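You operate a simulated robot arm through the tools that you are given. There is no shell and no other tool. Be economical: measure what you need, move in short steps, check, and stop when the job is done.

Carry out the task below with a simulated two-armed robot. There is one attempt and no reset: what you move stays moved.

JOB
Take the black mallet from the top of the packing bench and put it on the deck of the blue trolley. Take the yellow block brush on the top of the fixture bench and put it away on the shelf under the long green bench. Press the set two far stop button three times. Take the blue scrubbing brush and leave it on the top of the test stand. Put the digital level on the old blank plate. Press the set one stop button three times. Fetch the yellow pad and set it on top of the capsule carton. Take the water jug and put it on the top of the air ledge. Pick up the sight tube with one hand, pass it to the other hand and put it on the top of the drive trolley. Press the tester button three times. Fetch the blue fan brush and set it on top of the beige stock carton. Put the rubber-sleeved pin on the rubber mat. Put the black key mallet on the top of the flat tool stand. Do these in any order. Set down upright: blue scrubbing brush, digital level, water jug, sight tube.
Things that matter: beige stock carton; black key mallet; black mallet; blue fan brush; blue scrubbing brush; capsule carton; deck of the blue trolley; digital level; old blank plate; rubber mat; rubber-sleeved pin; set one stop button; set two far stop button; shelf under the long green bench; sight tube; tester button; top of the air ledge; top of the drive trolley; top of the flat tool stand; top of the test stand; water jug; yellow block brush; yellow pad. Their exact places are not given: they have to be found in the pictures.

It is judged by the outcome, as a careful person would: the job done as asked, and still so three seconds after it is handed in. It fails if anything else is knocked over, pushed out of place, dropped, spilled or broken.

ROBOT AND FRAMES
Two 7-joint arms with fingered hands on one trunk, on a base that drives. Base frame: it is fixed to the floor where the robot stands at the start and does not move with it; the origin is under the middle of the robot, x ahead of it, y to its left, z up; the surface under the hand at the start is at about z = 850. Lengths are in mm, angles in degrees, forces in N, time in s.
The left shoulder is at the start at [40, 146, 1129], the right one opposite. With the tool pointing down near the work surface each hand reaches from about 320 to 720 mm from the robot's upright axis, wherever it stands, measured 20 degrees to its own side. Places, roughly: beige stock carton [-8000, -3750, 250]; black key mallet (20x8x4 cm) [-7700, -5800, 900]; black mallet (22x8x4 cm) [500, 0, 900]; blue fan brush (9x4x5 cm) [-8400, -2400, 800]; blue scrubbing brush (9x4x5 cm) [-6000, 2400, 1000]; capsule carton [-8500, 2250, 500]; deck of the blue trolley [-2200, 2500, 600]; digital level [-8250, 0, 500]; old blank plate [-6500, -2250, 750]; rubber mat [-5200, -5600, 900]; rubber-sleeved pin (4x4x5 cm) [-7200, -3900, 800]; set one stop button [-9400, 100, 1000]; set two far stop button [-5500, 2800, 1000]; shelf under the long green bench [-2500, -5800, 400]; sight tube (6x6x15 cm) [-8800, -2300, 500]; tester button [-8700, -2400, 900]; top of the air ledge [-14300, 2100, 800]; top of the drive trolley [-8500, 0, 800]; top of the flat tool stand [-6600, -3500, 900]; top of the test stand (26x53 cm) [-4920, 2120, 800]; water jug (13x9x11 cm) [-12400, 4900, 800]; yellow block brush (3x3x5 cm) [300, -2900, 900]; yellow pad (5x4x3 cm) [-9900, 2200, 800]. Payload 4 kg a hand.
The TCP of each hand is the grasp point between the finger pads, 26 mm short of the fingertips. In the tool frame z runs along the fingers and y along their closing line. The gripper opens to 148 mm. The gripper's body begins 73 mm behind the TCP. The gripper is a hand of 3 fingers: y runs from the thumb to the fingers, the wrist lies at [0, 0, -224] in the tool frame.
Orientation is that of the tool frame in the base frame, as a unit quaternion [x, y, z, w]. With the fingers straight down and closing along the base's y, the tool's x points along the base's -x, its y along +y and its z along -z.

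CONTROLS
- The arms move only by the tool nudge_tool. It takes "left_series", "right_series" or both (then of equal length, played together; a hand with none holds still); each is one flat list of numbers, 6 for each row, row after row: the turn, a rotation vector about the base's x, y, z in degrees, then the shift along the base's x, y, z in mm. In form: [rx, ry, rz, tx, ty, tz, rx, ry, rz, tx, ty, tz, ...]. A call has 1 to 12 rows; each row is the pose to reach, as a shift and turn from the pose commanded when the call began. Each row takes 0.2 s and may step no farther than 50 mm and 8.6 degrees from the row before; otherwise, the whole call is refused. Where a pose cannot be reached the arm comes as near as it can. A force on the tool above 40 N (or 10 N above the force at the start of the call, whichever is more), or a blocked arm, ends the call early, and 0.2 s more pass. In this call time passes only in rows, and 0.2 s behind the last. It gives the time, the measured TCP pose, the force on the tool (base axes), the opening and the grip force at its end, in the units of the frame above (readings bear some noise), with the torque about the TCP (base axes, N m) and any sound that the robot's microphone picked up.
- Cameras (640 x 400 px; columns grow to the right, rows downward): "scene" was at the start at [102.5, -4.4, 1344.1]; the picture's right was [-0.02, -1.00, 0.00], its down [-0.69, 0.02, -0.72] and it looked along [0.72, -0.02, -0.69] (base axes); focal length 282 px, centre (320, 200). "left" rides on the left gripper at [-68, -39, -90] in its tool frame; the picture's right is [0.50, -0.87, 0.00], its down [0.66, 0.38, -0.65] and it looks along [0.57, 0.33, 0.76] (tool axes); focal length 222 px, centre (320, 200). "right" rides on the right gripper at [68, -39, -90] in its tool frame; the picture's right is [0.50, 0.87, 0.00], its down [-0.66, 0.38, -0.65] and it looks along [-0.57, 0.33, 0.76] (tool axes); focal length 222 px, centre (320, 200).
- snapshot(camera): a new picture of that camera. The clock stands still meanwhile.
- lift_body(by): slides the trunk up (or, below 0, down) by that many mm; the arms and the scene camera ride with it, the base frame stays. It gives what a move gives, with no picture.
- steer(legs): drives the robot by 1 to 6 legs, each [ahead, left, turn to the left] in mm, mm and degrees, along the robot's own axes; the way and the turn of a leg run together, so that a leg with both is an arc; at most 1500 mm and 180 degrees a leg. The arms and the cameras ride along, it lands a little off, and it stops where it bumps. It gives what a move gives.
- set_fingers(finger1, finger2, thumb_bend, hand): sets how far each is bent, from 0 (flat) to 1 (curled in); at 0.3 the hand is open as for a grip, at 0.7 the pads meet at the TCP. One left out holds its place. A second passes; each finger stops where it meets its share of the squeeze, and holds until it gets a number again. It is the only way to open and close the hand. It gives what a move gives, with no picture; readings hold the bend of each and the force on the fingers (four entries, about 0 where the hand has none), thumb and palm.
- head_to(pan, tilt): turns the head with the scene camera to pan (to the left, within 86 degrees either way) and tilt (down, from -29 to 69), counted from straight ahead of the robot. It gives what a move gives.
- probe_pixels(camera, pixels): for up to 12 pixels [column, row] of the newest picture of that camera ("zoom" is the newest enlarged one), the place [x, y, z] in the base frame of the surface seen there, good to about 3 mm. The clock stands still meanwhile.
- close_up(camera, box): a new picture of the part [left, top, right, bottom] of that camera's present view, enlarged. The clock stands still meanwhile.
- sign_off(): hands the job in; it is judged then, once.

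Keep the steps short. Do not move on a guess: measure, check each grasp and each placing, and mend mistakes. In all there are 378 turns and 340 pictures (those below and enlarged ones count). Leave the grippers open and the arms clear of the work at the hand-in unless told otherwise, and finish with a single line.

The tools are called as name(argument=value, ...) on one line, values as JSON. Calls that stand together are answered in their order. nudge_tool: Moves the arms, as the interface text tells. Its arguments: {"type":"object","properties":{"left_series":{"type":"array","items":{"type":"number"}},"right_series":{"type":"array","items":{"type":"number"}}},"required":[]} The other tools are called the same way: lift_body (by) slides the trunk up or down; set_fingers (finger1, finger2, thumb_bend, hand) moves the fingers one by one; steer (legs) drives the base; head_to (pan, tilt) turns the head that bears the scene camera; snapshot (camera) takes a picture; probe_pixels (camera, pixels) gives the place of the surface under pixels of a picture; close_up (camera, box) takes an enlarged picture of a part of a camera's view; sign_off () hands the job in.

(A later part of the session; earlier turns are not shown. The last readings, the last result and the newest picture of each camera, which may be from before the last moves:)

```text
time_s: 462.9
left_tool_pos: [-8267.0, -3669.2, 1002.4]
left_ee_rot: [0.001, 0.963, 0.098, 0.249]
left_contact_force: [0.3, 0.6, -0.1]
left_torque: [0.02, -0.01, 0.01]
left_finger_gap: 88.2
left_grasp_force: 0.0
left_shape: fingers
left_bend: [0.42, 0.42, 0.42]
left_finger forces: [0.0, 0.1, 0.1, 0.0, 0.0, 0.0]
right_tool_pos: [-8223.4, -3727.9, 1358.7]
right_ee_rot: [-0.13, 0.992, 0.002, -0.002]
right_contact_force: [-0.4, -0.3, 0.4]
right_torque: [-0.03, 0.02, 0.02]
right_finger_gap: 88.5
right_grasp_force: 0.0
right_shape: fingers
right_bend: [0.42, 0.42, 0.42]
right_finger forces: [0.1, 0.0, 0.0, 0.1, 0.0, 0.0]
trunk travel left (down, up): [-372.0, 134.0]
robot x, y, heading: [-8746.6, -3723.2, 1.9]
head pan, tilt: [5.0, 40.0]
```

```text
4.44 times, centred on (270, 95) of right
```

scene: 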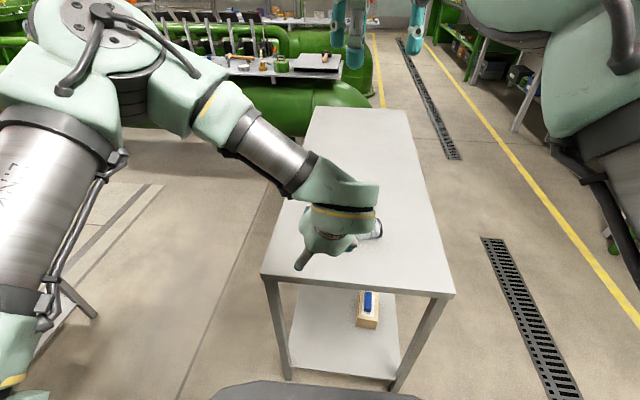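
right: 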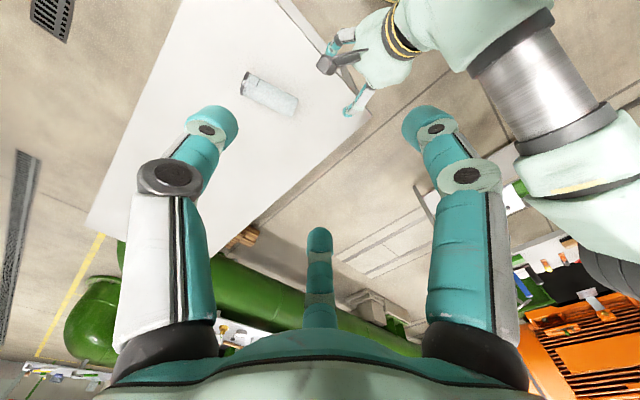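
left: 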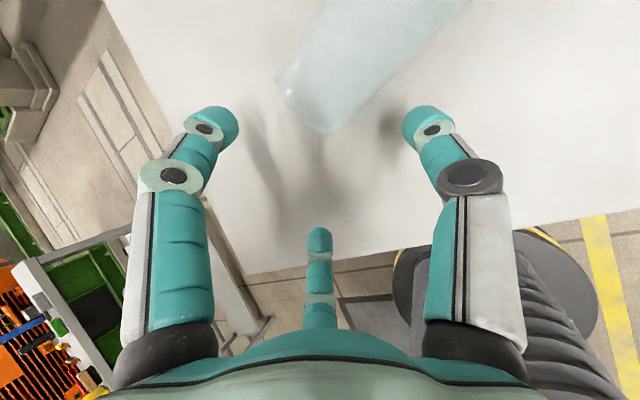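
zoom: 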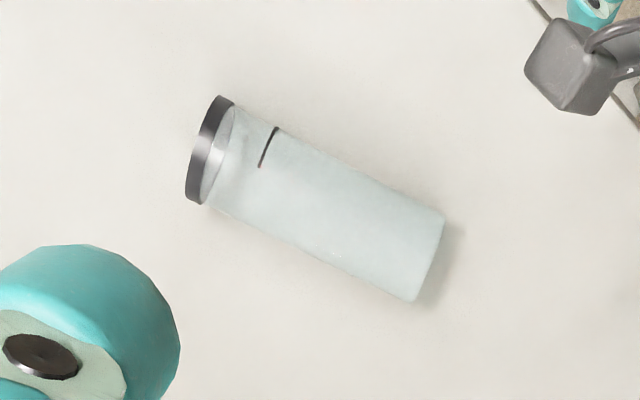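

The tube lies with its ring end toward my right: axis from (-8085,-3687) to (-8045,-3814). That suits a side hand-over: the left hand takes it crosswise near its bottom, and the right hand takes the ring end along its axis. I'll drive 100 mm closer and bring the left hand over it.

steer(legs=[[100, 0, 0]])

nudge_tool(left_series=[0.84, 3.21, -7.03, 10, -6, 0, 1.68, 6.42, -14.06, 21, -12, 0, 2.52, 9.63, -21.09, 32, -18, 0, 3.36, 12.84, -28.12, 43, -24, 0, 4.2, 16.05, -35.15, 54, -30, -10, 5.04, 19.26, -42.18, 65, -36, -20, 5.88, 22.47, -49.21, 76, -42, -30, 6.72, 25.68, -56.24, 87, -48, -40, 7.56, 28.89, -63.27, 97, -54, -55, 8.4, 32.1, -70.3, 107, -60, -70])

snapshot(camera="left")

snapshot(camera="scene")

```text
time_s: 464.0
left_tool_pos: [-8166.4, -3666.1, 1002.3]
left_ee_rot: [-0.001, 0.963, 0.098, 0.25]
left_contact_force: [0.0, 0.7, -0.2]
left_torque: [0.02, -0.04, -0.01]
left_finger_gap: 88.1
left_grasp_force: 0.1
left_shape: fingers
left_bend: [0.42, 0.42, 0.42]
left_finger forces: [0.1, 0.0, 0.0, 0.0, 0.0, 0.0]
right_tool_pos: [-8125.3, -3724.5, 1360.1]
right_ee_rot: [-0.131, 0.991, 0.001, -0.001]
right_contact_force: [-0.2, 0.1, -0.3]
right_torque: [-0.02, -0.01, -0.02]
right_finger_gap: 88.4
right_grasp_force: 0.0
right_shape: fingers
right_bend: [0.42, 0.42, 0.42]
right_finger forces: [0.1, 0.1, 0.0, 0.0, 0.0, 0.0]
trunk travel left (down, up): [-372.0, 134.0]
robot x, y, heading: [-8642.1, -3720.6, 1.7]
head pan, tilt: [5.0, 40.0]
```

```text
time_s: 466.2
left_tool_pos: [-8057.5, -3726.3, 932.1]
left_ee_rot: [0.589, 0.808, 0.001, -0.001]
left_contact_force: [-0.4, 0.0, -0.3]
left_torque: [-0.02, 0.02, 0.01]
left_finger_gap: 88.1
left_grasp_force: 0.1
left_shape: fingers
left_bend: [0.42, 0.42, 0.42]
left_finger forces: [0.0, 0.0, 0.0, 0.0, 0.0, 0.0]
right_tool_pos: [-8121.9, -3724.4, 1358.8]
right_ee_rot: [-0.13, 0.991, 0.002, -0.002]
right_contact_force: [-0.9, -0.2, -1.3]
right_torque: [0.03, -0.02, 0.03]
right_finger_gap: 88.5
right_grasp_force: 0.1
right_shape: fingers
right_bend: [0.42, 0.42, 0.42]
right_finger forces: [0.0, 0.0, 0.1, 0.1, 0.0, 0.1]
trunk travel left (down, up): [-372.0, 134.0]
robot x, y, heading: [-8642.2, -3720.2, 2.0]
head pan, tilt: [5.0, 40.0]
```

```text
194 pictures are left
```

left: 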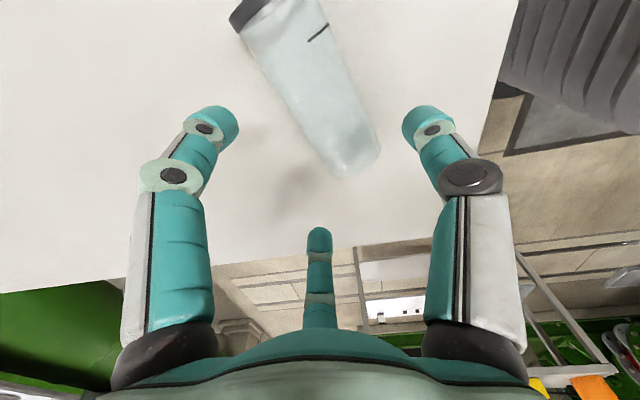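

```text
193 pictures are left
```

scene: 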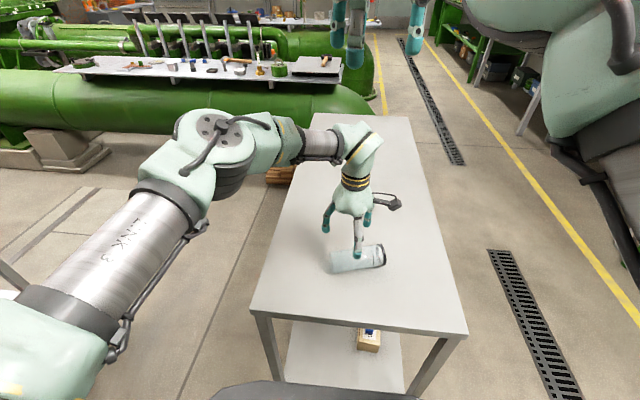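

The hand straddles the tube with the right offset. I'll descend to z≈840 and close.

nudge_tool(left_series=[0, 0, 0, 0, 0, -45, 0, 0, 0, 0, 0, -90])

set_fingers(hand="left", finger1=0.75, finger2=0.75, thumb_bend=0.75)

nudge_tool(left_series=[0, 0, 0, 0, 0, 40, 0, 0, 0, 0, 0, 80])

snapshot(camera="left")

close_up(camera="scene", box=[280, 120, 460, 300])

```text
time_s: 466.8
left_tool_pos: [-8056.5, -3722.1, 841.4]
left_ee_rot: [0.589, 0.808, 0.001, 0.0]
left_contact_force: [0.4, -0.6, 0.0]
left_torque: [0.0, 0.02, -0.04]
left_finger_gap: 88.0
left_grasp_force: 0.1
left_shape: fingers
left_bend: [0.42, 0.42, 0.42]
left_finger forces: [0.0, 0.0, 0.1, 0.0, 0.0, 0.0]
right_tool_pos: [-8121.6, -3724.1, 1357.8]
right_ee_rot: [-0.131, 0.991, 0.002, -0.003]
right_contact_force: [0.0, 0.6, 0.5]
right_torque: [-0.04, 0.0, -0.02]
right_finger_gap: 88.5
right_grasp_force: 0.0
right_shape: fingers
right_bend: [0.42, 0.42, 0.42]
right_finger forces: [0.1, 0.1, 0.1, 0.0, 0.0, 0.0]
trunk travel left (down, up): [-372.0, 134.0]
robot x, y, heading: [-8646.0, -3720.1, 1.9]
head pan, tilt: [5.0, 40.0]
```

```text
time_s: 467.8
left_tool_pos: [-8057.6, -3722.4, 842.6]
left_ee_rot: [0.589, 0.808, 0.002, 0.0]
left_contact_force: [-0.3, 0.6, -0.5]
left_torque: [0.01, -0.02, -0.01]
left_finger_gap: 50.9
left_grasp_force: 24.7
left_shape: fingers
left_bend: [0.56, 0.56, 0.61]
left_finger forces: [12.5, 12.7, 0.1, 0.0, 24.9, 0.0]
right_tool_pos: [-8120.8, -3723.7, 1358.1]
right_ee_rot: [-0.131, 0.991, 0.001, -0.002]
right_contact_force: [-0.1, 0.0, 0.2]
right_torque: [0.0, 0.0, 0.0]
right_finger_gap: 88.6
right_grasp_force: 0.0
right_shape: fingers
right_bend: [0.42, 0.42, 0.42]
right_finger forces: [0.1, 0.0, 0.0, 0.1, 0.0, 0.0]
trunk travel left (down, up): [-372.0, 134.0]
robot x, y, heading: [-8647.2, -3722.8, 1.8]
head pan, tilt: [5.0, 40.0]
```

```text
time_s: 468.4
left_tool_pos: [-8058.7, -3725.3, 925.3]
left_ee_rot: [0.589, 0.808, 0.001, -0.001]
left_contact_force: [-0.5, -0.4, -1.0]
left_torque: [0.04, 0.0, -0.01]
left_finger_gap: 50.8
left_grasp_force: 24.9
left_shape: fingers
left_bend: [0.56, 0.56, 0.61]
left_finger forces: [12.2, 12.6, 0.1, 0.1, 24.9, 0.0]
right_tool_pos: [-8123.0, -3723.4, 1359.6]
right_ee_rot: [-0.13, 0.991, 0.002, -0.001]
right_contact_force: [-0.7, -1.0, -0.2]
right_torque: [0.03, -0.01, 0.04]
right_finger_gap: 88.5
right_grasp_force: 0.0
right_shape: fingers
right_bend: [0.42, 0.42, 0.42]
right_finger forces: [0.0, 0.0, 0.0, 0.0, 0.1, 0.0]
trunk travel left (down, up): [-372.0, 134.0]
robot x, y, heading: [-8647.3, -3721.8, 2.2]
head pan, tilt: [5.0, 40.0]
```

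```text
192 pictures are left
```

left: 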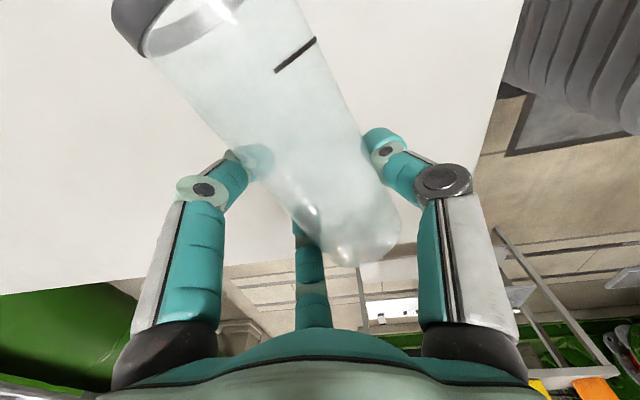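

```text
2.22 times, centred on (370, 210) of scene
```

zoom: 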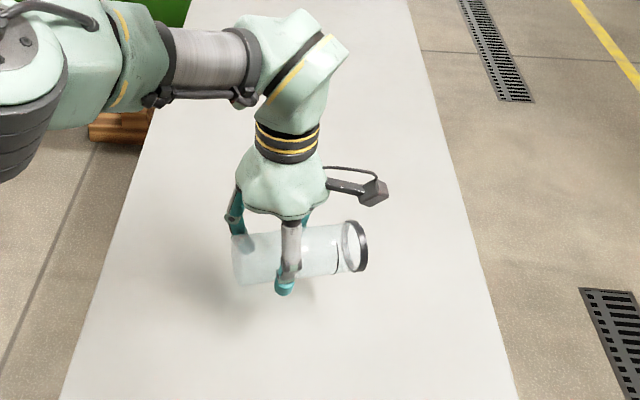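

Excellent: a level grip with equal finger loads. I'll bring the tube closer and align it exactly sideways, and start bringing the right hand round to point left along the tube's axis.

nudge_tool(left_series=[0, 0, -3, -25, 0, 15, 0, 0, -6, -50, 0, 30, 0, 0, -9, -75, 0, 45, 0, 0, -12, -100, 0, 60, 0, 0, -15, -120, 0, 72, 0, 0, -17.5, -140, 0, 80], right_series=[0, 0, 2, -15, -45, 0, 0, 0, 4, -30, -90, 0, 8, 0, 6, -45, -135, -10, 16, 0, 8, -60, -180, -20, 24, 0, 10, -75, -220, -40, 32, 0, 12, -87, -250, -70])

snapshot(camera="scene")

```text
time_s: 469.8
left_tool_pos: [-8197.6, -3729.5, 1001.3]
left_ee_rot: [0.705, 0.709, 0.002, 0.0]
left_contact_force: [-0.2, -0.2, -0.5]
left_torque: [0.02, -0.02, 0.0]
left_finger_gap: 51.1
left_grasp_force: 24.9
left_shape: fingers
left_bend: [0.56, 0.56, 0.61]
left_finger forces: [12.1, 12.6, 0.0, 0.1, 24.5, 0.1]
right_tool_pos: [-8208.3, -3975.9, 1289.2]
right_ee_rot: [-0.229, 0.933, 0.276, 0.034]
right_contact_force: [-0.3, -0.1, -0.9]
right_torque: [0.01, -0.01, 0.04]
right_finger_gap: 88.3
right_grasp_force: 0.1
right_shape: fingers
right_bend: [0.42, 0.42, 0.42]
right_finger forces: [0.1, 0.0, 0.0, 0.0, 0.0, 0.0]
trunk travel left (down, up): [-372.0, 134.0]
robot x, y, heading: [-8642.9, -3722.4, 2.1]
head pan, tilt: [5.0, 40.0]
```

```text
190 pictures are left
```

scene: 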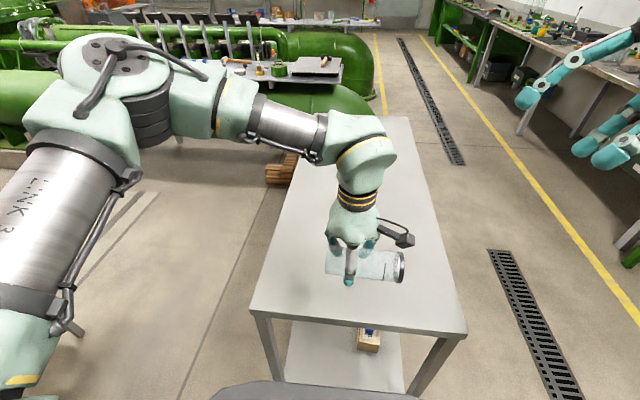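

Now I'll rotate the right hand fully to point left along the tube axis at standoff height.

nudge_tool(right_series=[7, 2.8, -2.1, 0, 0, -37, 14, 5.6, -4.15, 0, 0, -74, 21, 8.4, -6.2, 0, 0, -111, 28, 11.2, -8.3, 0, 0, -148, 35, 14, -10.4, 0, 0, -185, 42, 16.8, -12.4, 0, 10, -222, 49, 19.6, -14.5, -1, 20, -260, 56.1, 22.4, -16.6, -2, 30, -299])

head_to(pan=-8, tilt=40)

snapshot(camera="scene")

snapshot(camera="right")

```text
time_s: 471.6
left_tool_pos: [-8196.8, -3726.8, 1002.3]
left_ee_rot: [0.706, 0.709, 0.0, 0.0]
left_contact_force: [-0.5, 0.2, -0.7]
left_torque: [0.0, -0.01, 0.02]
left_finger_gap: 51.0
left_grasp_force: 24.3
left_shape: fingers
left_bend: [0.56, 0.56, 0.61]
left_finger forces: [12.0, 12.6, 0.0, 0.1, 24.6, 0.1]
right_tool_pos: [-8209.4, -3945.7, 988.4]
right_ee_rot: [0.001, 0.707, 0.707, 0.0]
right_contact_force: [-0.1, -0.7, 0.3]
right_torque: [0.0, 0.02, -0.05]
right_finger_gap: 88.1
right_grasp_force: 0.0
right_shape: fingers
right_bend: [0.42, 0.42, 0.42]
right_finger forces: [0.0, 0.0, 0.0, 0.0, 0.0, 0.0]
trunk travel left (down, up): [-372.0, 134.0]
robot x, y, heading: [-8647.8, -3720.7, 2.2]
head pan, tilt: [5.0, 40.0]
```

```text
time_s: 472.4
left_tool_pos: [-8198.7, -3726.5, 1002.0]
left_ee_rot: [0.705, 0.709, 0.001, -0.001]
left_contact_force: [-0.1, 0.6, 0.0]
left_torque: [0.0, 0.05, 0.03]
left_finger_gap: 50.8
left_grasp_force: 24.9
left_shape: fingers
left_bend: [0.56, 0.56, 0.61]
left_finger forces: [12.1, 12.6, 0.1, 0.1, 24.6, 0.0]
right_tool_pos: [-8209.5, -3946.0, 989.7]
right_ee_rot: [0.0, 0.708, 0.707, 0.0]
right_contact_force: [1.0, 0.7, 1.0]
right_torque: [-0.01, 0.0, 0.04]
right_finger_gap: 88.2
right_grasp_force: 0.2
right_shape: fingers
right_bend: [0.42, 0.42, 0.42]
right_finger forces: [0.0, 0.0, 0.0, 0.0, 0.1, 0.0]
trunk travel left (down, up): [-372.0, 134.0]
robot x, y, heading: [-8642.9, -3721.4, 2.0]
head pan, tilt: [-8.0, 40.0]
```

```text
189 pictures are left
```

scene: 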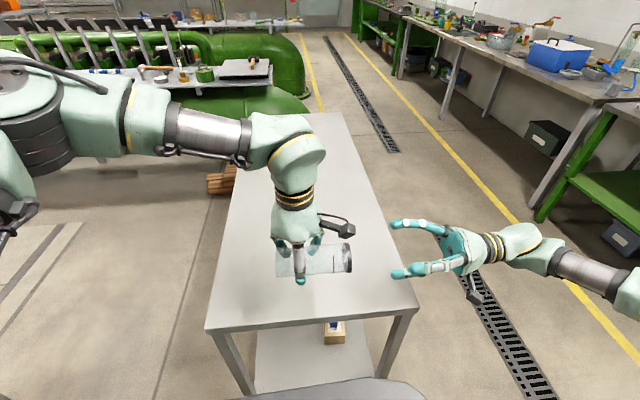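

```text
188 pictures are left
```

right: 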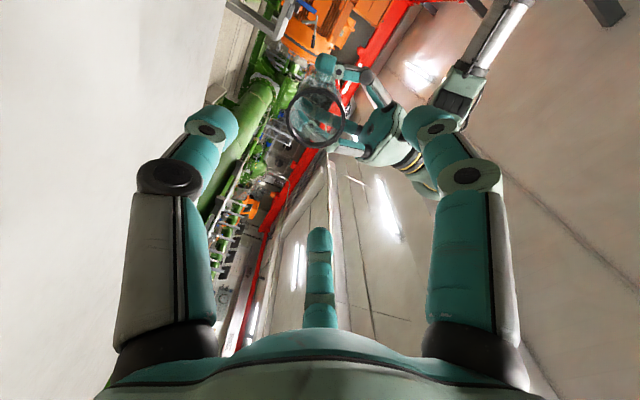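

The hand points along the axis and the ring at (316,117) is centred. I'll advance 130 mm over the ring end in small steps.

nudge_tool(right_series=[0, 0, 0, 2, 40, -2, 0, 0, 0, 2, 75, -3, 0, 0, 0, 2, 105, -3, 0, 0, 0, 2, 130, -3])

close_up(camera="scene", box=[240, 170, 440, 320])

snapshot(camera="right")

```text
time_s: 473.4
left_tool_pos: [-8197.3, -3726.5, 1001.0]
left_ee_rot: [0.705, 0.709, 0.001, 0.0]
left_contact_force: [-0.3, 0.2, -1.1]
left_torque: [0.01, -0.01, -0.02]
left_finger_gap: 50.9
left_grasp_force: 24.8
left_shape: fingers
left_bend: [0.56, 0.56, 0.61]
left_finger forces: [12.1, 12.6, 0.1, 0.0, 24.6, 0.1]
right_tool_pos: [-8208.5, -3817.0, 986.4]
right_ee_rot: [0.001, 0.708, 0.707, 0.0]
right_contact_force: [0.3, 0.5, -0.6]
right_torque: [0.01, -0.02, 0.0]
right_finger_gap: 88.5
right_grasp_force: 0.1
right_shape: fingers
right_bend: [0.42, 0.42, 0.42]
right_finger forces: [0.0, 0.0, 0.0, 0.0, 0.0, 0.0]
trunk travel left (down, up): [-372.0, 134.0]
robot x, y, heading: [-8645.4, -3720.6, 1.9]
head pan, tilt: [-8.0, 40.0]
```

```text
2.67 times, centred on (340, 245) of scene
```

zoom: 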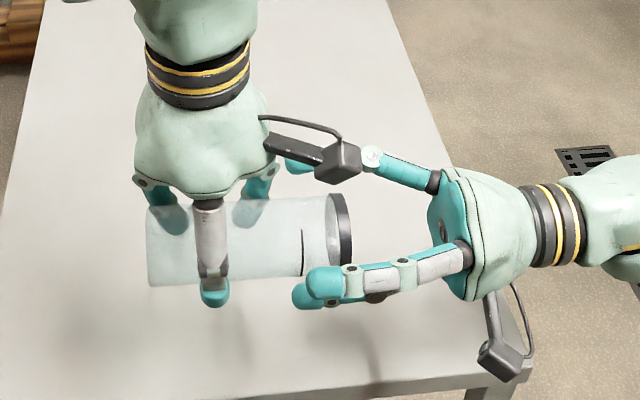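

```text
186 pictures are left
```

right: 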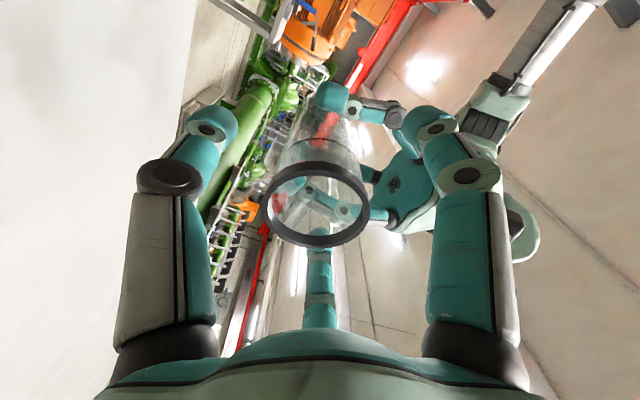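

The fingers surround the ring. I'll advance 15 mm more and close the right hand.

nudge_tool(right_series=[0, 0, 0, 0, 15, 0])

set_fingers(hand="right", finger1=0.75, finger2=0.75, thumb_bend=0.75)

close_up(camera="scene", box=[240, 170, 440, 320])

```text
time_s: 473.8
left_tool_pos: [-8197.0, -3725.2, 1000.8]
left_ee_rot: [0.704, 0.71, 0.0, 0.001]
left_contact_force: [-0.2, 0.2, -0.2]
left_torque: [0.01, -0.02, 0.04]
left_finger_gap: 50.7
left_grasp_force: 24.8
left_shape: fingers
left_bend: [0.56, 0.56, 0.61]
left_finger forces: [12.0, 12.7, 0.0, 0.0, 24.6, 0.1]
right_tool_pos: [-8208.7, -3799.6, 985.4]
right_ee_rot: [0.001, 0.708, 0.706, -0.002]
right_contact_force: [-0.7, 0.0, -0.7]
right_torque: [0.03, -0.01, 0.0]
right_finger_gap: 88.5
right_grasp_force: 0.0
right_shape: fingers
right_bend: [0.42, 0.42, 0.42]
right_finger forces: [0.1, 0.1, 0.1, 0.0, 0.1, 0.1]
trunk travel left (down, up): [-372.0, 134.0]
robot x, y, heading: [-8646.5, -3724.3, 1.8]
head pan, tilt: [-8.0, 40.0]
```

```text
time_s: 474.8
left_tool_pos: [-8199.7, -3727.1, 1001.9]
left_ee_rot: [0.704, 0.71, 0.001, 0.0]
left_contact_force: [-6.1, 6.8, 6.3]
left_torque: [-0.21, 0.08, -0.07]
left_finger_gap: 48.4
left_grasp_force: 23.1
left_shape: fingers
left_bend: [0.58, 0.56, 0.61]
left_finger forces: [8.3, 11.2, 0.0, 0.0, 25.5, 0.0]
right_tool_pos: [-8207.4, -3801.5, 986.1]
right_ee_rot: [0.001, 0.708, 0.707, 0.0]
right_contact_force: [5.3, -6.0, -6.7]
right_torque: [-0.2, 0.07, -0.4]
right_finger_gap: 37.1
right_grasp_force: 22.8
right_shape: fingers
right_bend: [0.56, 0.52, 0.64]
right_finger forces: [10.4, 16.7, 0.0, 0.0, 18.0, 0.1]
trunk travel left (down, up): [-372.0, 134.0]
robot x, y, heading: [-8645.6, -3721.3, 1.9]
head pan, tilt: [-8.0, 40.0]
```

```text
2.67 times, centred on (340, 245) of scene
```

zoom: 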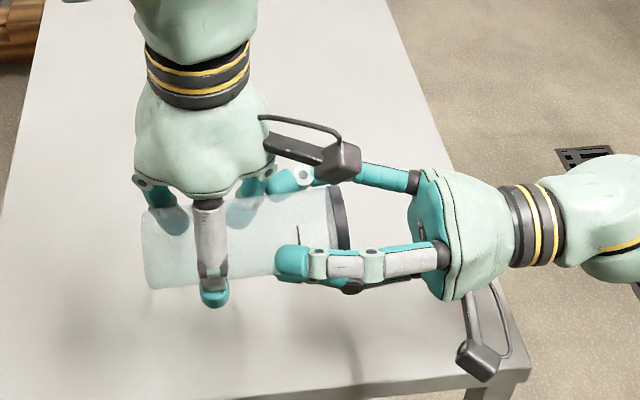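

Both hands hold the tube. I'll open the left hand and lift it away.

set_fingers(hand="left", finger1=0.38, finger2=0.38, thumb_bend=0.38)

nudge_tool(left_series=[0, 0, 0, 0, 0, 40, 0, 0, 0, 0, 0, 80, 0, 0, 0, 0, 20, 115, 0, 0, 0, 0, 60, 130, 0, 0, 0, 0, 100, 130])

snapshot(camera="scene")

snapshot(camera="right")

```text
time_s: 475.8
left_tool_pos: [-8196.7, -3725.4, 1001.0]
left_ee_rot: [0.705, 0.709, 0.002, 0.0]
left_contact_force: [5.7, 4.9, -1.2]
left_torque: [0.0, 0.08, 0.49]
left_finger_gap: 102.6
left_grasp_force: 0.0
left_shape: fingers
left_bend: [0.39, 0.38, 0.38]
left_finger forces: [0.1, 0.0, 0.0, 0.0, 0.0, 0.1]
right_tool_pos: [-8209.0, -3800.5, 985.9]
right_ee_rot: [0.001, 0.708, 0.707, -0.001]
right_contact_force: [-5.2, -6.1, -0.9]
right_torque: [0.09, -0.15, -0.12]
right_finger_gap: 37.3
right_grasp_force: 24.1
right_shape: fingers
right_bend: [0.53, 0.52, 0.66]
right_finger forces: [13.2, 18.8, 0.0, 0.0, 15.4, 0.0]
trunk travel left (down, up): [-372.0, 134.0]
robot x, y, heading: [-8646.4, -3720.5, 1.9]
head pan, tilt: [-8.0, 40.0]
```

```text
time_s: 477.0
left_tool_pos: [-8198.9, -3622.6, 1130.5]
left_ee_rot: [0.705, 0.709, 0.0, 0.001]
left_contact_force: [-0.2, 0.3, -0.2]
left_torque: [-0.02, -0.02, -0.02]
left_finger_gap: 101.3
left_grasp_force: 0.0
left_shape: fingers
left_bend: [0.38, 0.38, 0.38]
left_finger forces: [0.0, 0.0, 0.0, 0.1, 0.0, 0.0]
right_tool_pos: [-8209.0, -3799.6, 987.4]
right_ee_rot: [0.0, 0.708, 0.707, -0.002]
right_contact_force: [0.2, 0.4, -1.1]
right_torque: [-0.05, -0.01, 0.01]
right_finger_gap: 37.2
right_grasp_force: 17.7
right_shape: fingers
right_bend: [0.53, 0.52, 0.66]
right_finger forces: [10.8, 8.6, 0.1, 0.1, 15.4, 0.0]
trunk travel left (down, up): [-372.0, 134.0]
robot x, y, heading: [-8645.7, -3721.3, 2.0]
head pan, tilt: [-8.0, 40.0]
```

```text
184 pictures are left
```

scene: 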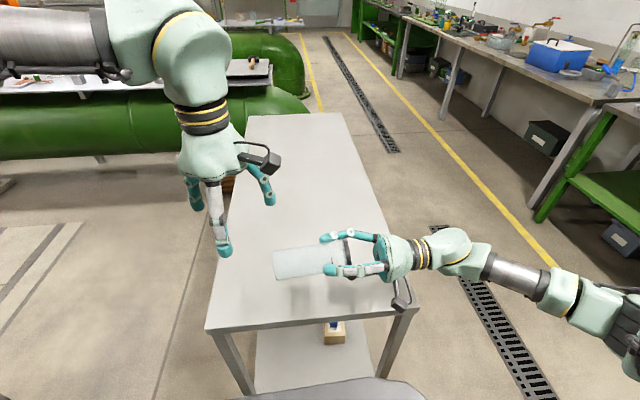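

```text
183 pictures are left
```

right: 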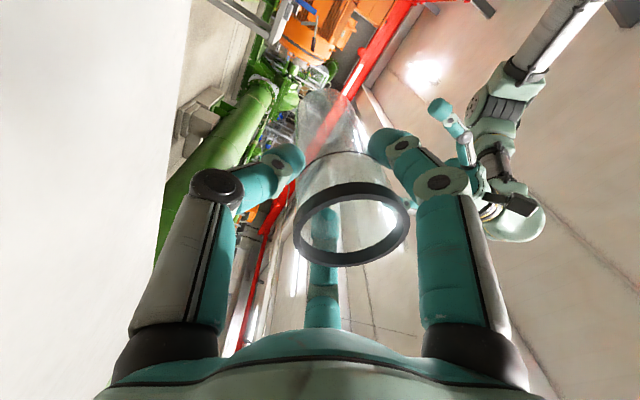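

The hand-over succeeded. I'll rotate the right hand back so the tube hangs upright, tuck the left hand, and then scout the way to the drive trolley.

nudge_tool(right_series=[-8, 0, 0, 0, -8, 20, -16, 0, 0, 0, -16, 40, -24, 0, 0, 0, -24, 60, -32, 0, 0, 0, -32, 80, -40, 0, 0, 0, -36, 100, -48, 0, 0, 0, -40, 110, -56, 0, 0, 0, -40, 115, -64, 0, 0, 0, -40, 120, -72, 0, 0, -8, -40, 120, -80, 0, 0, -16, -40, 120, -88, 0, 0, -25, -40, 120, -90, 0, 0, -30, -40, 120], left_series=[0, 0, 0, 0, 0, 0, 0, 0, 8, 0, 0, 0, 0, 0, 16, 0, 0, 0, 0, 0, 24, 0, 0, 0, 0, 0, 32, -5, 0, 0, 0, 0, 40, -10, 0, -20, 0, 0, 48, -15, 0, -40, 0, 0, 56, -20, 0, -60, 0, 0, 64, -20, 0, -80, 0, 0, 72, -20, 0, -80, 0, 0, 80, -20, 0, -80, 0, 0, 88, -20, 0, -80])

snapshot(camera="scene")

```text
time_s: 479.6
left_tool_pos: [-8217.4, -3627.9, 1052.0]
left_ee_rot: [0.013, 1.0, 0.0, -0.001]
left_contact_force: [-0.1, -0.2, 0.7]
left_torque: [0.02, 0.0, -0.03]
left_finger_gap: 101.5
left_grasp_force: 0.0
left_shape: fingers
left_bend: [0.38, 0.38, 0.38]
left_finger forces: [0.0, 0.0, 0.0, 0.1, 0.0, 0.1]
right_tool_pos: [-8238.6, -3840.7, 1106.5]
right_ee_rot: [0.001, 1.0, -0.002, 0.0]
right_contact_force: [-0.2, -0.2, -1.7]
right_torque: [-0.01, 0.01, 0.02]
right_finger_gap: 37.0
right_grasp_force: 16.9
right_shape: fingers
right_bend: [0.53, 0.52, 0.66]
right_finger forces: [10.7, 8.6, 0.1, 0.0, 14.4, 0.0]
trunk travel left (down, up): [-372.0, 134.0]
robot x, y, heading: [-8644.5, -3723.3, 1.7]
head pan, tilt: [-8.0, 40.0]
```

```text
182 pictures are left
```

scene: 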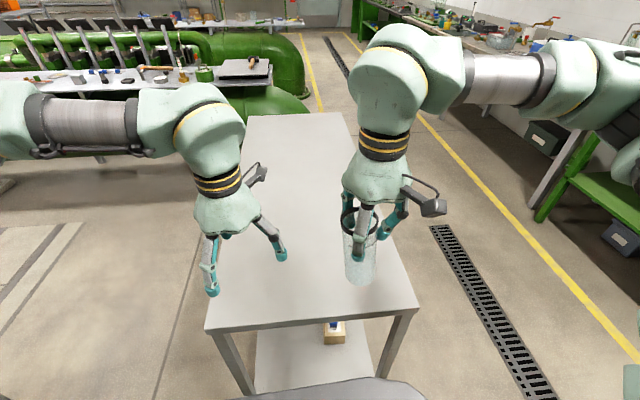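

The tube hangs upright in the right hand. Before leaving, I'll put the nudged blue wrench back. I'll tuck the right hand, drive to the cart, and lower the trunk.

nudge_tool(right_series=[0, 0, 0, -40, -10, 30, 0, 0, 0, -75, -20, 60, 0, 0, 0, -75, -25, 100])

steer(legs=[[-150, 0, 0], [0, 0, 88.3], [600, 0, 0]])

lift_body(by=-370)

head_to(pan=5, tilt=30)

snapshot(camera="scene")

```text
refused: row 1 steps farther than a row can; nothing moved
```

```text
time_s: 487.7
left_tool_pos: [-8864.4, -2689.2, 1052.4]
left_ee_rot: [-0.682, 0.731, 0.001, -0.001]
left_contact_force: [-0.5, 0.4, 0.3]
left_torque: [0.01, 0.03, 0.0]
left_finger_gap: 101.3
left_grasp_force: 0.0
left_shape: fingers
left_bend: [0.38, 0.38, 0.38]
left_finger forces: [0.1, 0.0, 0.0, 0.1, 0.0, 0.0]
right_tool_pos: [-8653.2, -2718.9, 1106.6]
right_ee_rot: [-0.691, 0.723, -0.001, -0.001]
right_contact_force: [-0.6, 0.2, 0.5]
right_torque: [-0.05, -0.01, 0.0]
right_finger_gap: 36.8
right_grasp_force: 17.0
right_shape: fingers
right_bend: [0.53, 0.52, 0.66]
right_finger forces: [10.7, 8.6, 0.1, 0.0, 14.5, 0.1]
trunk travel left (down, up): [-372.0, 134.0]
robot x, y, heading: [-8785.4, -3117.0, 89.5]
head pan, tilt: [-8.0, 40.0]
```

```text
time_s: 491.3
left_tool_pos: [-8865.0, -2687.7, 683.5]
left_ee_rot: [-0.682, 0.732, -0.001, -0.002]
left_contact_force: [-0.3, -0.6, -0.2]
left_torque: [0.02, 0.02, -0.01]
left_finger_gap: 101.2
left_grasp_force: 0.2
left_shape: fingers
left_bend: [0.38, 0.38, 0.38]
left_finger forces: [0.1, 0.1, 0.1, 0.0, 0.0, 0.0]
right_tool_pos: [-8652.9, -2718.7, 737.8]
right_ee_rot: [-0.691, 0.723, -0.001, 0.001]
right_contact_force: [-0.4, 0.6, -0.9]
right_torque: [-0.02, 0.01, 0.01]
right_finger_gap: 36.8
right_grasp_force: 16.9
right_shape: fingers
right_bend: [0.53, 0.52, 0.66]
right_finger forces: [10.6, 8.6, 0.0, 0.0, 14.4, 0.1]
trunk travel left (down, up): [-2.0, 504.0]
robot x, y, heading: [-8791.2, -3117.9, 89.6]
head pan, tilt: [-8.0, 40.0]
```

```text
time_s: 492.1
left_tool_pos: [-8864.8, -2688.4, 684.4]
left_ee_rot: [-0.682, 0.732, 0.0, -0.001]
left_contact_force: [-0.1, -0.6, 0.6]
left_torque: [-0.01, -0.02, 0.0]
left_finger_gap: 101.4
left_grasp_force: 0.1
left_shape: fingers
left_bend: [0.38, 0.38, 0.38]
left_finger forces: [0.0, 0.0, 0.1, 0.0, 0.0, 0.1]
right_tool_pos: [-8653.1, -2718.4, 738.0]
right_ee_rot: [-0.691, 0.723, 0.0, 0.001]
right_contact_force: [0.0, 0.0, -0.8]
right_torque: [0.0, -0.02, 0.01]
right_finger_gap: 36.7
right_grasp_force: 16.8
right_shape: fingers
right_bend: [0.53, 0.52, 0.66]
right_finger forces: [10.6, 8.7, 0.0, 0.1, 14.4, 0.1]
trunk travel left (down, up): [-2.0, 504.0]
robot x, y, heading: [-8789.9, -3120.2, 89.5]
head pan, tilt: [5.0, 30.0]
```

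```text
181 pictures are left
```

scene: 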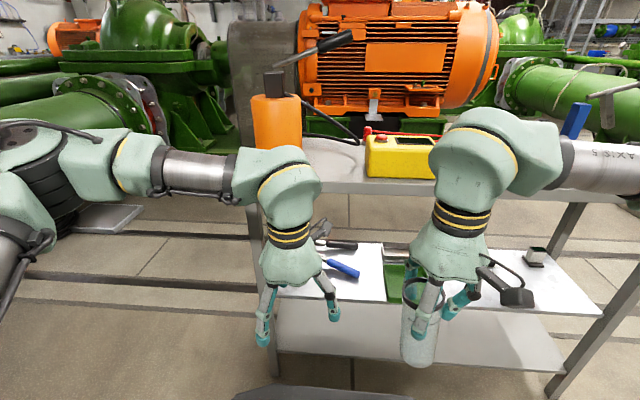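

I'll lift and retract the right hand, and turn and lower the left hand in front of the shelf; then shift the base.

nudge_tool(right_series=[0, 0, 0, 5, -10, 30, 0, 0, 0, 10, -20, 60, 0, 0, 0, 15, -30, 90, 0, 0, 0, 20, -40, 120, 0, 0, 0, 25, -50, 150, 0, 0, 0, 30, -60, 160, 0, 0, 0, 30, -70, 160, 0, 0, 0, 30, -70, 160, 0, 0, 0, 30, -70, 160], left_series=[0, 0, 7.7, 0, 0, -20, 0, 0, 15.4, 0, 0, -40, 0, 0, 23.1, 0, 0, -60, 0, 0, 30.8, 0, 0, -80, 0, 0, 38.5, 0, 0, -100, 0, 0, 46.2, 0, 0, -120, 0, 0, 53.9, 0, 0, -140, 0, 0, 61.6, 0, 0, -155, 0, 0, 69, 0, 0, -170])

set_fingers(hand="left", finger1=0.48, finger2=0.48, thumb_bend=0.48)

steer(legs=[[0, -100, 0], [150, 0, 0]])

head_to(pan=12, tilt=40)

snapshot(camera="scene")

snapshot(camera="left")

```text
time_s: 494.1
left_tool_pos: [-8865.7, -2689.0, 513.9]
left_ee_rot: [0.976, -0.217, 0.0, 0.0]
left_contact_force: [0.8, 0.2, 0.6]
left_torque: [0.02, 0.01, 0.01]
left_finger_gap: 101.3
left_grasp_force: 0.0
left_shape: fingers
left_bend: [0.38, 0.38, 0.38]
left_finger forces: [0.0, 0.0, 0.1, 0.0, 0.0, 0.0]
right_tool_pos: [-8622.3, -2788.7, 897.1]
right_ee_rot: [-0.691, 0.723, -0.001, 0.001]
right_contact_force: [0.2, 0.2, -0.3]
right_torque: [-0.02, -0.05, -0.02]
right_finger_gap: 36.9
right_grasp_force: 17.0
right_shape: fingers
right_bend: [0.53, 0.52, 0.66]
right_finger forces: [10.6, 8.7, 0.1, 0.0, 14.4, 0.0]
trunk travel left (down, up): [-2.0, 504.0]
robot x, y, heading: [-8788.8, -3118.1, 89.8]
head pan, tilt: [5.0, 30.0]
```

```text
time_s: 495.1
left_tool_pos: [-8863.9, -2688.2, 514.7]
left_ee_rot: [0.976, -0.217, 0.001, 0.001]
left_contact_force: [-0.1, -0.8, -0.4]
left_torque: [0.02, 0.01, 0.0]
left_finger_gap: 69.1
left_grasp_force: 0.1
left_shape: fingers
left_bend: [0.48, 0.48, 0.48]
left_finger forces: [0.0, 0.1, 0.0, 0.1, 0.1, 0.0]
right_tool_pos: [-8623.0, -2789.2, 895.5]
right_ee_rot: [-0.691, 0.723, 0.0, 0.001]
right_contact_force: [-0.2, 0.0, -1.2]
right_torque: [-0.01, -0.02, 0.0]
right_finger_gap: 37.3
right_grasp_force: 17.1
right_shape: fingers
right_bend: [0.53, 0.52, 0.66]
right_finger forces: [10.6, 8.6, 0.0, 0.0, 14.4, 0.0]
trunk travel left (down, up): [-2.0, 504.0]
robot x, y, heading: [-8789.4, -3115.1, 89.2]
head pan, tilt: [5.0, 30.0]
```

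```text
time_s: 497.2
left_tool_pos: [-8762.4, -2536.0, 513.8]
left_ee_rot: [0.976, -0.216, 0.001, 0.002]
left_contact_force: [-0.5, 0.5, 0.2]
left_torque: [0.0, 0.0, -0.03]
left_finger_gap: 69.5
left_grasp_force: 0.1
left_shape: fingers
left_bend: [0.48, 0.48, 0.48]
left_finger forces: [0.1, 0.0, 0.0, 0.1, 0.0, 0.0]
right_tool_pos: [-8522.4, -2635.3, 896.4]
right_ee_rot: [-0.693, 0.721, -0.001, 0.001]
right_contact_force: [-0.1, 0.5, -1.2]
right_torque: [-0.06, 0.01, 0.01]
right_finger_gap: 37.0
right_grasp_force: 16.7
right_shape: fingers
right_bend: [0.53, 0.52, 0.66]
right_finger forces: [10.6, 8.6, 0.0, 0.0, 14.4, 0.0]
trunk travel left (down, up): [-2.0, 504.0]
robot x, y, heading: [-8688.6, -2969.3, 89.4]
head pan, tilt: [5.0, 30.0]
```

```text
time_s: 497.9
left_tool_pos: [-8762.2, -2536.5, 514.3]
left_ee_rot: [0.977, -0.214, 0.0, 0.0]
left_contact_force: [-0.1, 0.7, -0.8]
left_torque: [0.03, -0.01, 0.01]
left_finger_gap: 69.3
left_grasp_force: 0.2
left_shape: fingers
left_bend: [0.48, 0.48, 0.48]
left_finger forces: [0.1, 0.0, 0.0, 0.1, 0.0, 0.0]
right_tool_pos: [-8521.9, -2635.5, 896.4]
right_ee_rot: [-0.693, 0.721, -0.001, 0.0]
right_contact_force: [0.1, 0.5, -1.1]
right_torque: [-0.02, 0.01, 0.0]
right_finger_gap: 36.4
right_grasp_force: 16.7
right_shape: fingers
right_bend: [0.53, 0.52, 0.66]
right_finger forces: [10.6, 8.6, 0.0, 0.0, 14.3, 0.1]
trunk travel left (down, up): [-2.0, 504.0]
robot x, y, heading: [-8684.8, -2966.2, 89.8]
head pan, tilt: [12.0, 40.0]
```

```text
180 pictures are left
```

scene: 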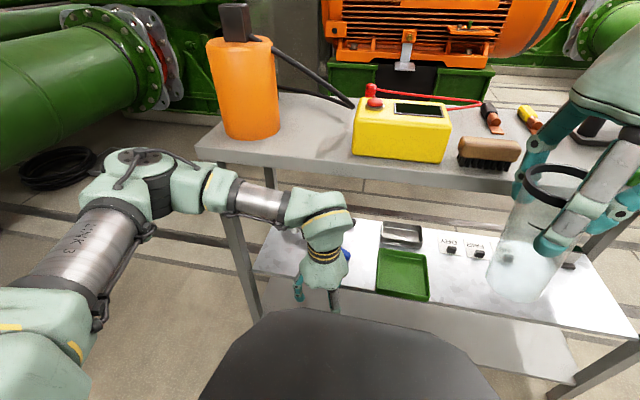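

```text
179 pictures are left
```

left: 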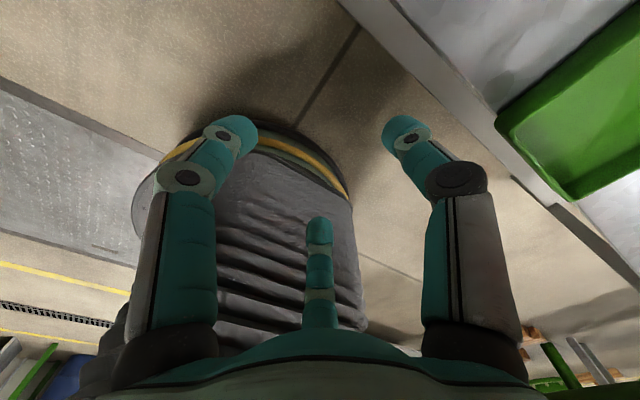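

I'll lower to z 488, move in under the top to just above the wrench, and look.

nudge_tool(left_series=[0, 0, 0, 0, 0, -26, 0, 0, 0, -12, 45, -26, 0, 0, 0, -24, 90, -26, 0, 0, 0, -36, 135, -26, 0, 0, 0, -48, 175, -26, 0, 0, 0, -52, 207, -26])

snapshot(camera="left")

probe_pixels(camera="left", pixels=[[320, 130], [320, 100], [320, 160], [260, 130], [380, 130], [300, 60]])

```text
time_s: 499.5
left_tool_pos: [-8827.9, -2358.9, 453.7]
left_ee_rot: [0.978, -0.205, 0.007, 0.034]
left_contact_force: [-0.8, -0.6, 0.3]
left_torque: [0.02, -0.03, 0.02]
left_finger_gap: 67.7
left_grasp_force: 0.6
left_shape: fingers
left_bend: [0.48, 0.48, 0.48]
left_finger forces: [0.0, 0.0, 0.1, 0.1, 0.9, 0.1]
right_tool_pos: [-8525.0, -2637.4, 897.0]
right_ee_rot: [-0.697, 0.718, 0.0, 0.0]
right_contact_force: [0.0, -0.4, -1.1]
right_torque: [0.0, 0.03, 0.02]
right_finger_gap: 36.9
right_grasp_force: 16.6
right_shape: fingers
right_bend: [0.53, 0.52, 0.66]
right_finger forces: [10.6, 8.8, 0.0, 0.0, 14.4, 0.0]
trunk travel left (down, up): [-2.0, 504.0]
robot x, y, heading: [-8688.0, -2969.4, 90.7]
head pan, tilt: [12.0, 40.0]
stopped in row 6 (left hand): the arm was blocked; the commanded pose is now the measured one
```

```text
178 pictures are left
```

left: 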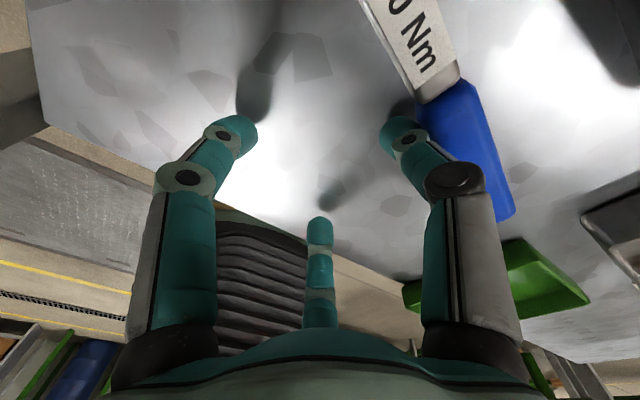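

```text
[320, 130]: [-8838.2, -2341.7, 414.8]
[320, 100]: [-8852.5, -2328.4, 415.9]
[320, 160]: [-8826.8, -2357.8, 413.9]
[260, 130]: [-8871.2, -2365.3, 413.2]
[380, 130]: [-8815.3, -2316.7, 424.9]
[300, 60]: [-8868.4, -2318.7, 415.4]
```

The forearm touched the cart's top edge, so a vertical reach this deep won't fit. I'll back the hand out, check nothing moved, and use the pitched pose instead.

nudge_tool(left_series=[0, 0, 0, 5, -40, 0, 0, 0, 0, 10, -80, 0, 0, 0, 0, 15, -120, 0, 0, 0, 0, 20, -160, 0, 0, 0, 0, 20, -200, 10])

snapshot(camera="scene")

probe_pixels(camera="scene", pixels=[[300, 155], [450, 185], [340, 170], [230, 230], [390, 128], [300, 250], [350, 255], [400, 265], [270, 265], [330, 240]])

```text
time_s: 500.7
left_tool_pos: [-8808.2, -2557.2, 465.0]
left_ee_rot: [0.978, -0.208, 0.007, 0.03]
left_contact_force: [0.5, -0.2, 0.2]
left_torque: [0.0, -0.03, -0.03]
left_finger_gap: 68.8
left_grasp_force: 0.0
left_shape: fingers
left_bend: [0.48, 0.48, 0.48]
left_finger forces: [0.0, 0.0, 0.0, 0.0, 0.1, 0.0]
right_tool_pos: [-8526.1, -2636.7, 896.9]
right_ee_rot: [-0.696, 0.718, 0.0, 0.001]
right_contact_force: [-0.6, 0.3, -2.0]
right_torque: [-0.02, -0.02, 0.0]
right_finger_gap: 36.7
right_grasp_force: 16.8
right_shape: fingers
right_bend: [0.53, 0.52, 0.66]
right_finger forces: [10.8, 8.8, 0.0, 0.0, 14.4, 0.0]
trunk travel left (down, up): [-2.0, 504.0]
robot x, y, heading: [-8688.5, -2964.8, 90.3]
head pan, tilt: [12.0, 40.0]
```

```text
177 pictures are left
```

scene: 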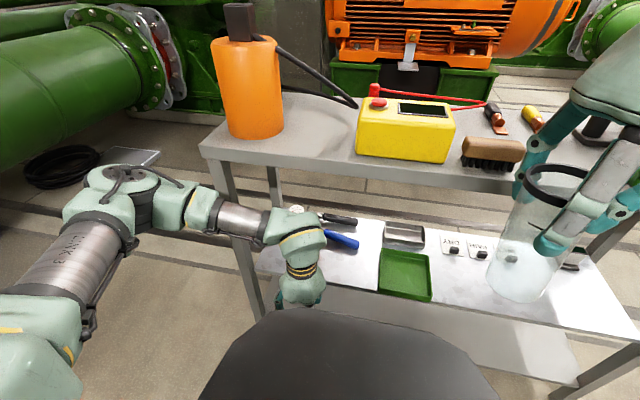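

```text
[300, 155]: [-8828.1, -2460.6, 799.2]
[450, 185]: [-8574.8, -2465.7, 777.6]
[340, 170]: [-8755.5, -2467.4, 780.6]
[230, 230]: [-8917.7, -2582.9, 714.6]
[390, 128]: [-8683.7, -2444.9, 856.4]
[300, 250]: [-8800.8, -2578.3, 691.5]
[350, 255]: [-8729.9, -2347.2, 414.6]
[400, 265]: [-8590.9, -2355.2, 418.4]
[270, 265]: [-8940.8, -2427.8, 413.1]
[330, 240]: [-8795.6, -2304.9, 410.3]
```

The cart hasn't moved. I'll back off and set up the 45° pitch; then I'll hook the wrench from behind with the lower finger and draw it back to its old line (y≈-2387).

steer(legs=[[-140, 0, 0]])

nudge_tool(left_series=[4.08, 2.69, -6.3, -3, 20, 5, 8.16, 5.38, -12.6, -6, 40, 10, 12.24, 8.07, -18.9, -9, 60, 15, 16.32, 10.76, -25.2, -12, 80, 20, 20.4, 13.45, -31.5, -15, 100, 25, 24.48, 16.14, -37.8, -18, 120, 25, 28.56, 18.83, -44.1, -21, 140, 25, 32.64, 21.52, -50.4, -24, 160, 25, 36.72, 24.21, -56.7, -27, 180, 25, 40.8, 26.9, -63, -30, 200, 25])

snapshot(camera="scene")

snapshot(camera="left")

```text
time_s: 502.0
left_tool_pos: [-8809.1, -2695.4, 466.9]
left_ee_rot: [0.977, -0.209, 0.006, 0.03]
left_contact_force: [0.2, -0.4, 0.3]
left_torque: [-0.01, -0.07, 0.01]
left_finger_gap: 68.8
left_grasp_force: 0.1
left_shape: fingers
left_bend: [0.48, 0.48, 0.48]
left_finger forces: [0.1, 0.1, 0.0, 0.0, 0.0, 0.0]
right_tool_pos: [-8525.6, -2774.6, 897.4]
right_ee_rot: [-0.696, 0.718, 0.001, 0.002]
right_contact_force: [0.1, -0.4, -0.8]
right_torque: [0.03, -0.02, 0.0]
right_finger_gap: 36.7
right_grasp_force: 17.1
right_shape: fingers
right_bend: [0.53, 0.52, 0.66]
right_finger forces: [10.7, 8.9, 0.0, 0.0, 14.4, 0.0]
trunk travel left (down, up): [-2.0, 504.0]
robot x, y, heading: [-8688.0, -3108.0, 90.0]
head pan, tilt: [12.0, 40.0]
```

```text
time_s: 504.2
left_tool_pos: [-8836.2, -2505.5, 490.7]
left_ee_rot: [0.681, -0.635, -0.277, -0.237]
left_contact_force: [-1.4, 0.8, 0.0]
left_torque: [0.0, 0.0, -0.02]
left_finger_gap: 68.9
left_grasp_force: 0.0
left_shape: fingers
left_bend: [0.48, 0.48, 0.48]
left_finger forces: [0.0, 0.0, 0.0, 0.0, 0.0, 0.0]
left hand out of reach, approached as far as the arm can: row 10
right_tool_pos: [-8524.6, -2774.0, 896.7]
right_ee_rot: [-0.696, 0.718, -0.001, -0.001]
right_contact_force: [-0.1, 0.0, 0.0]
right_torque: [0.07, -0.03, 0.0]
right_finger_gap: 36.5
right_grasp_force: 16.9
right_shape: fingers
right_bend: [0.53, 0.52, 0.66]
right_finger forces: [10.8, 8.7, 0.0, 0.0, 14.4, 0.1]
trunk travel left (down, up): [-2.0, 504.0]
robot x, y, heading: [-8688.5, -3105.6, 90.2]
head pan, tilt: [12.0, 40.0]
```

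```text
176 pictures are left
```

scene: 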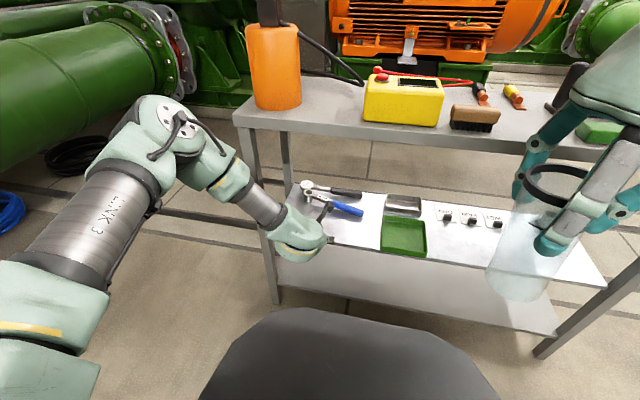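

```text
175 pictures are left
```

left: 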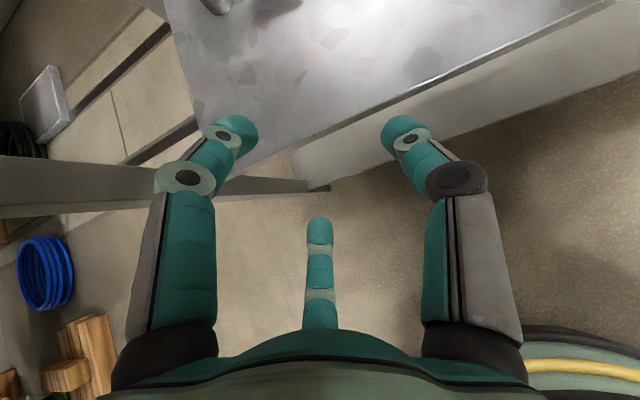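

I'll measure the wrench's present pose.

close_up(camera="scene", box=[270, 160, 430, 270])

probe_pixels(camera="scene", pixels=[[310, 199], [320, 199], [327, 201], [333, 204], [345, 209], [358, 214], [307, 186], [345, 193]])

```text
3.64 times, centred on (350, 215) of scene
```

zoom: 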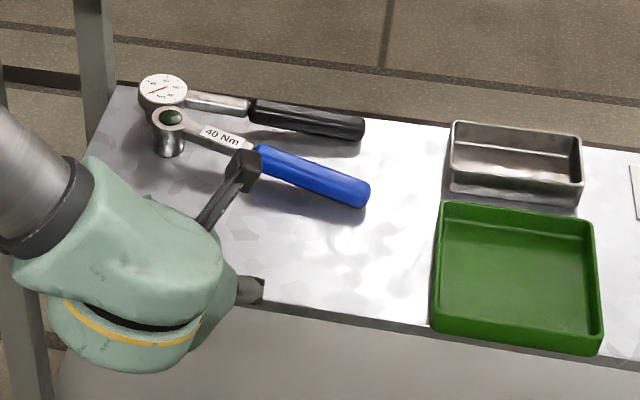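

```text
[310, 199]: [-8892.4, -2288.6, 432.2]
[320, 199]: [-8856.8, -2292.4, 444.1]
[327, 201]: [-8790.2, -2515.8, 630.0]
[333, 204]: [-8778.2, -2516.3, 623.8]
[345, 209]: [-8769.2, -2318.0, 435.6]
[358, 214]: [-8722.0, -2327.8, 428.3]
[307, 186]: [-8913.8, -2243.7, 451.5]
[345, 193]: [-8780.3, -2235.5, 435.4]
```

The wrench is now at socket ≈(-8898,-2275), handle end ≈(-8722,-2328). I'll calibrate where my lower fingertip is by probing it in the hand camera.

probe_pixels(camera="left", pixels=[[319, 220], [319, 226], [319, 235], [235, 125], [400, 125]])

```text
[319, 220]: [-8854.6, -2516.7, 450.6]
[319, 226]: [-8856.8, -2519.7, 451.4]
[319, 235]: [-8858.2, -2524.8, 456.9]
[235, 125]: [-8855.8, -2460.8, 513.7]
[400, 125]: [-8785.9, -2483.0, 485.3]
```

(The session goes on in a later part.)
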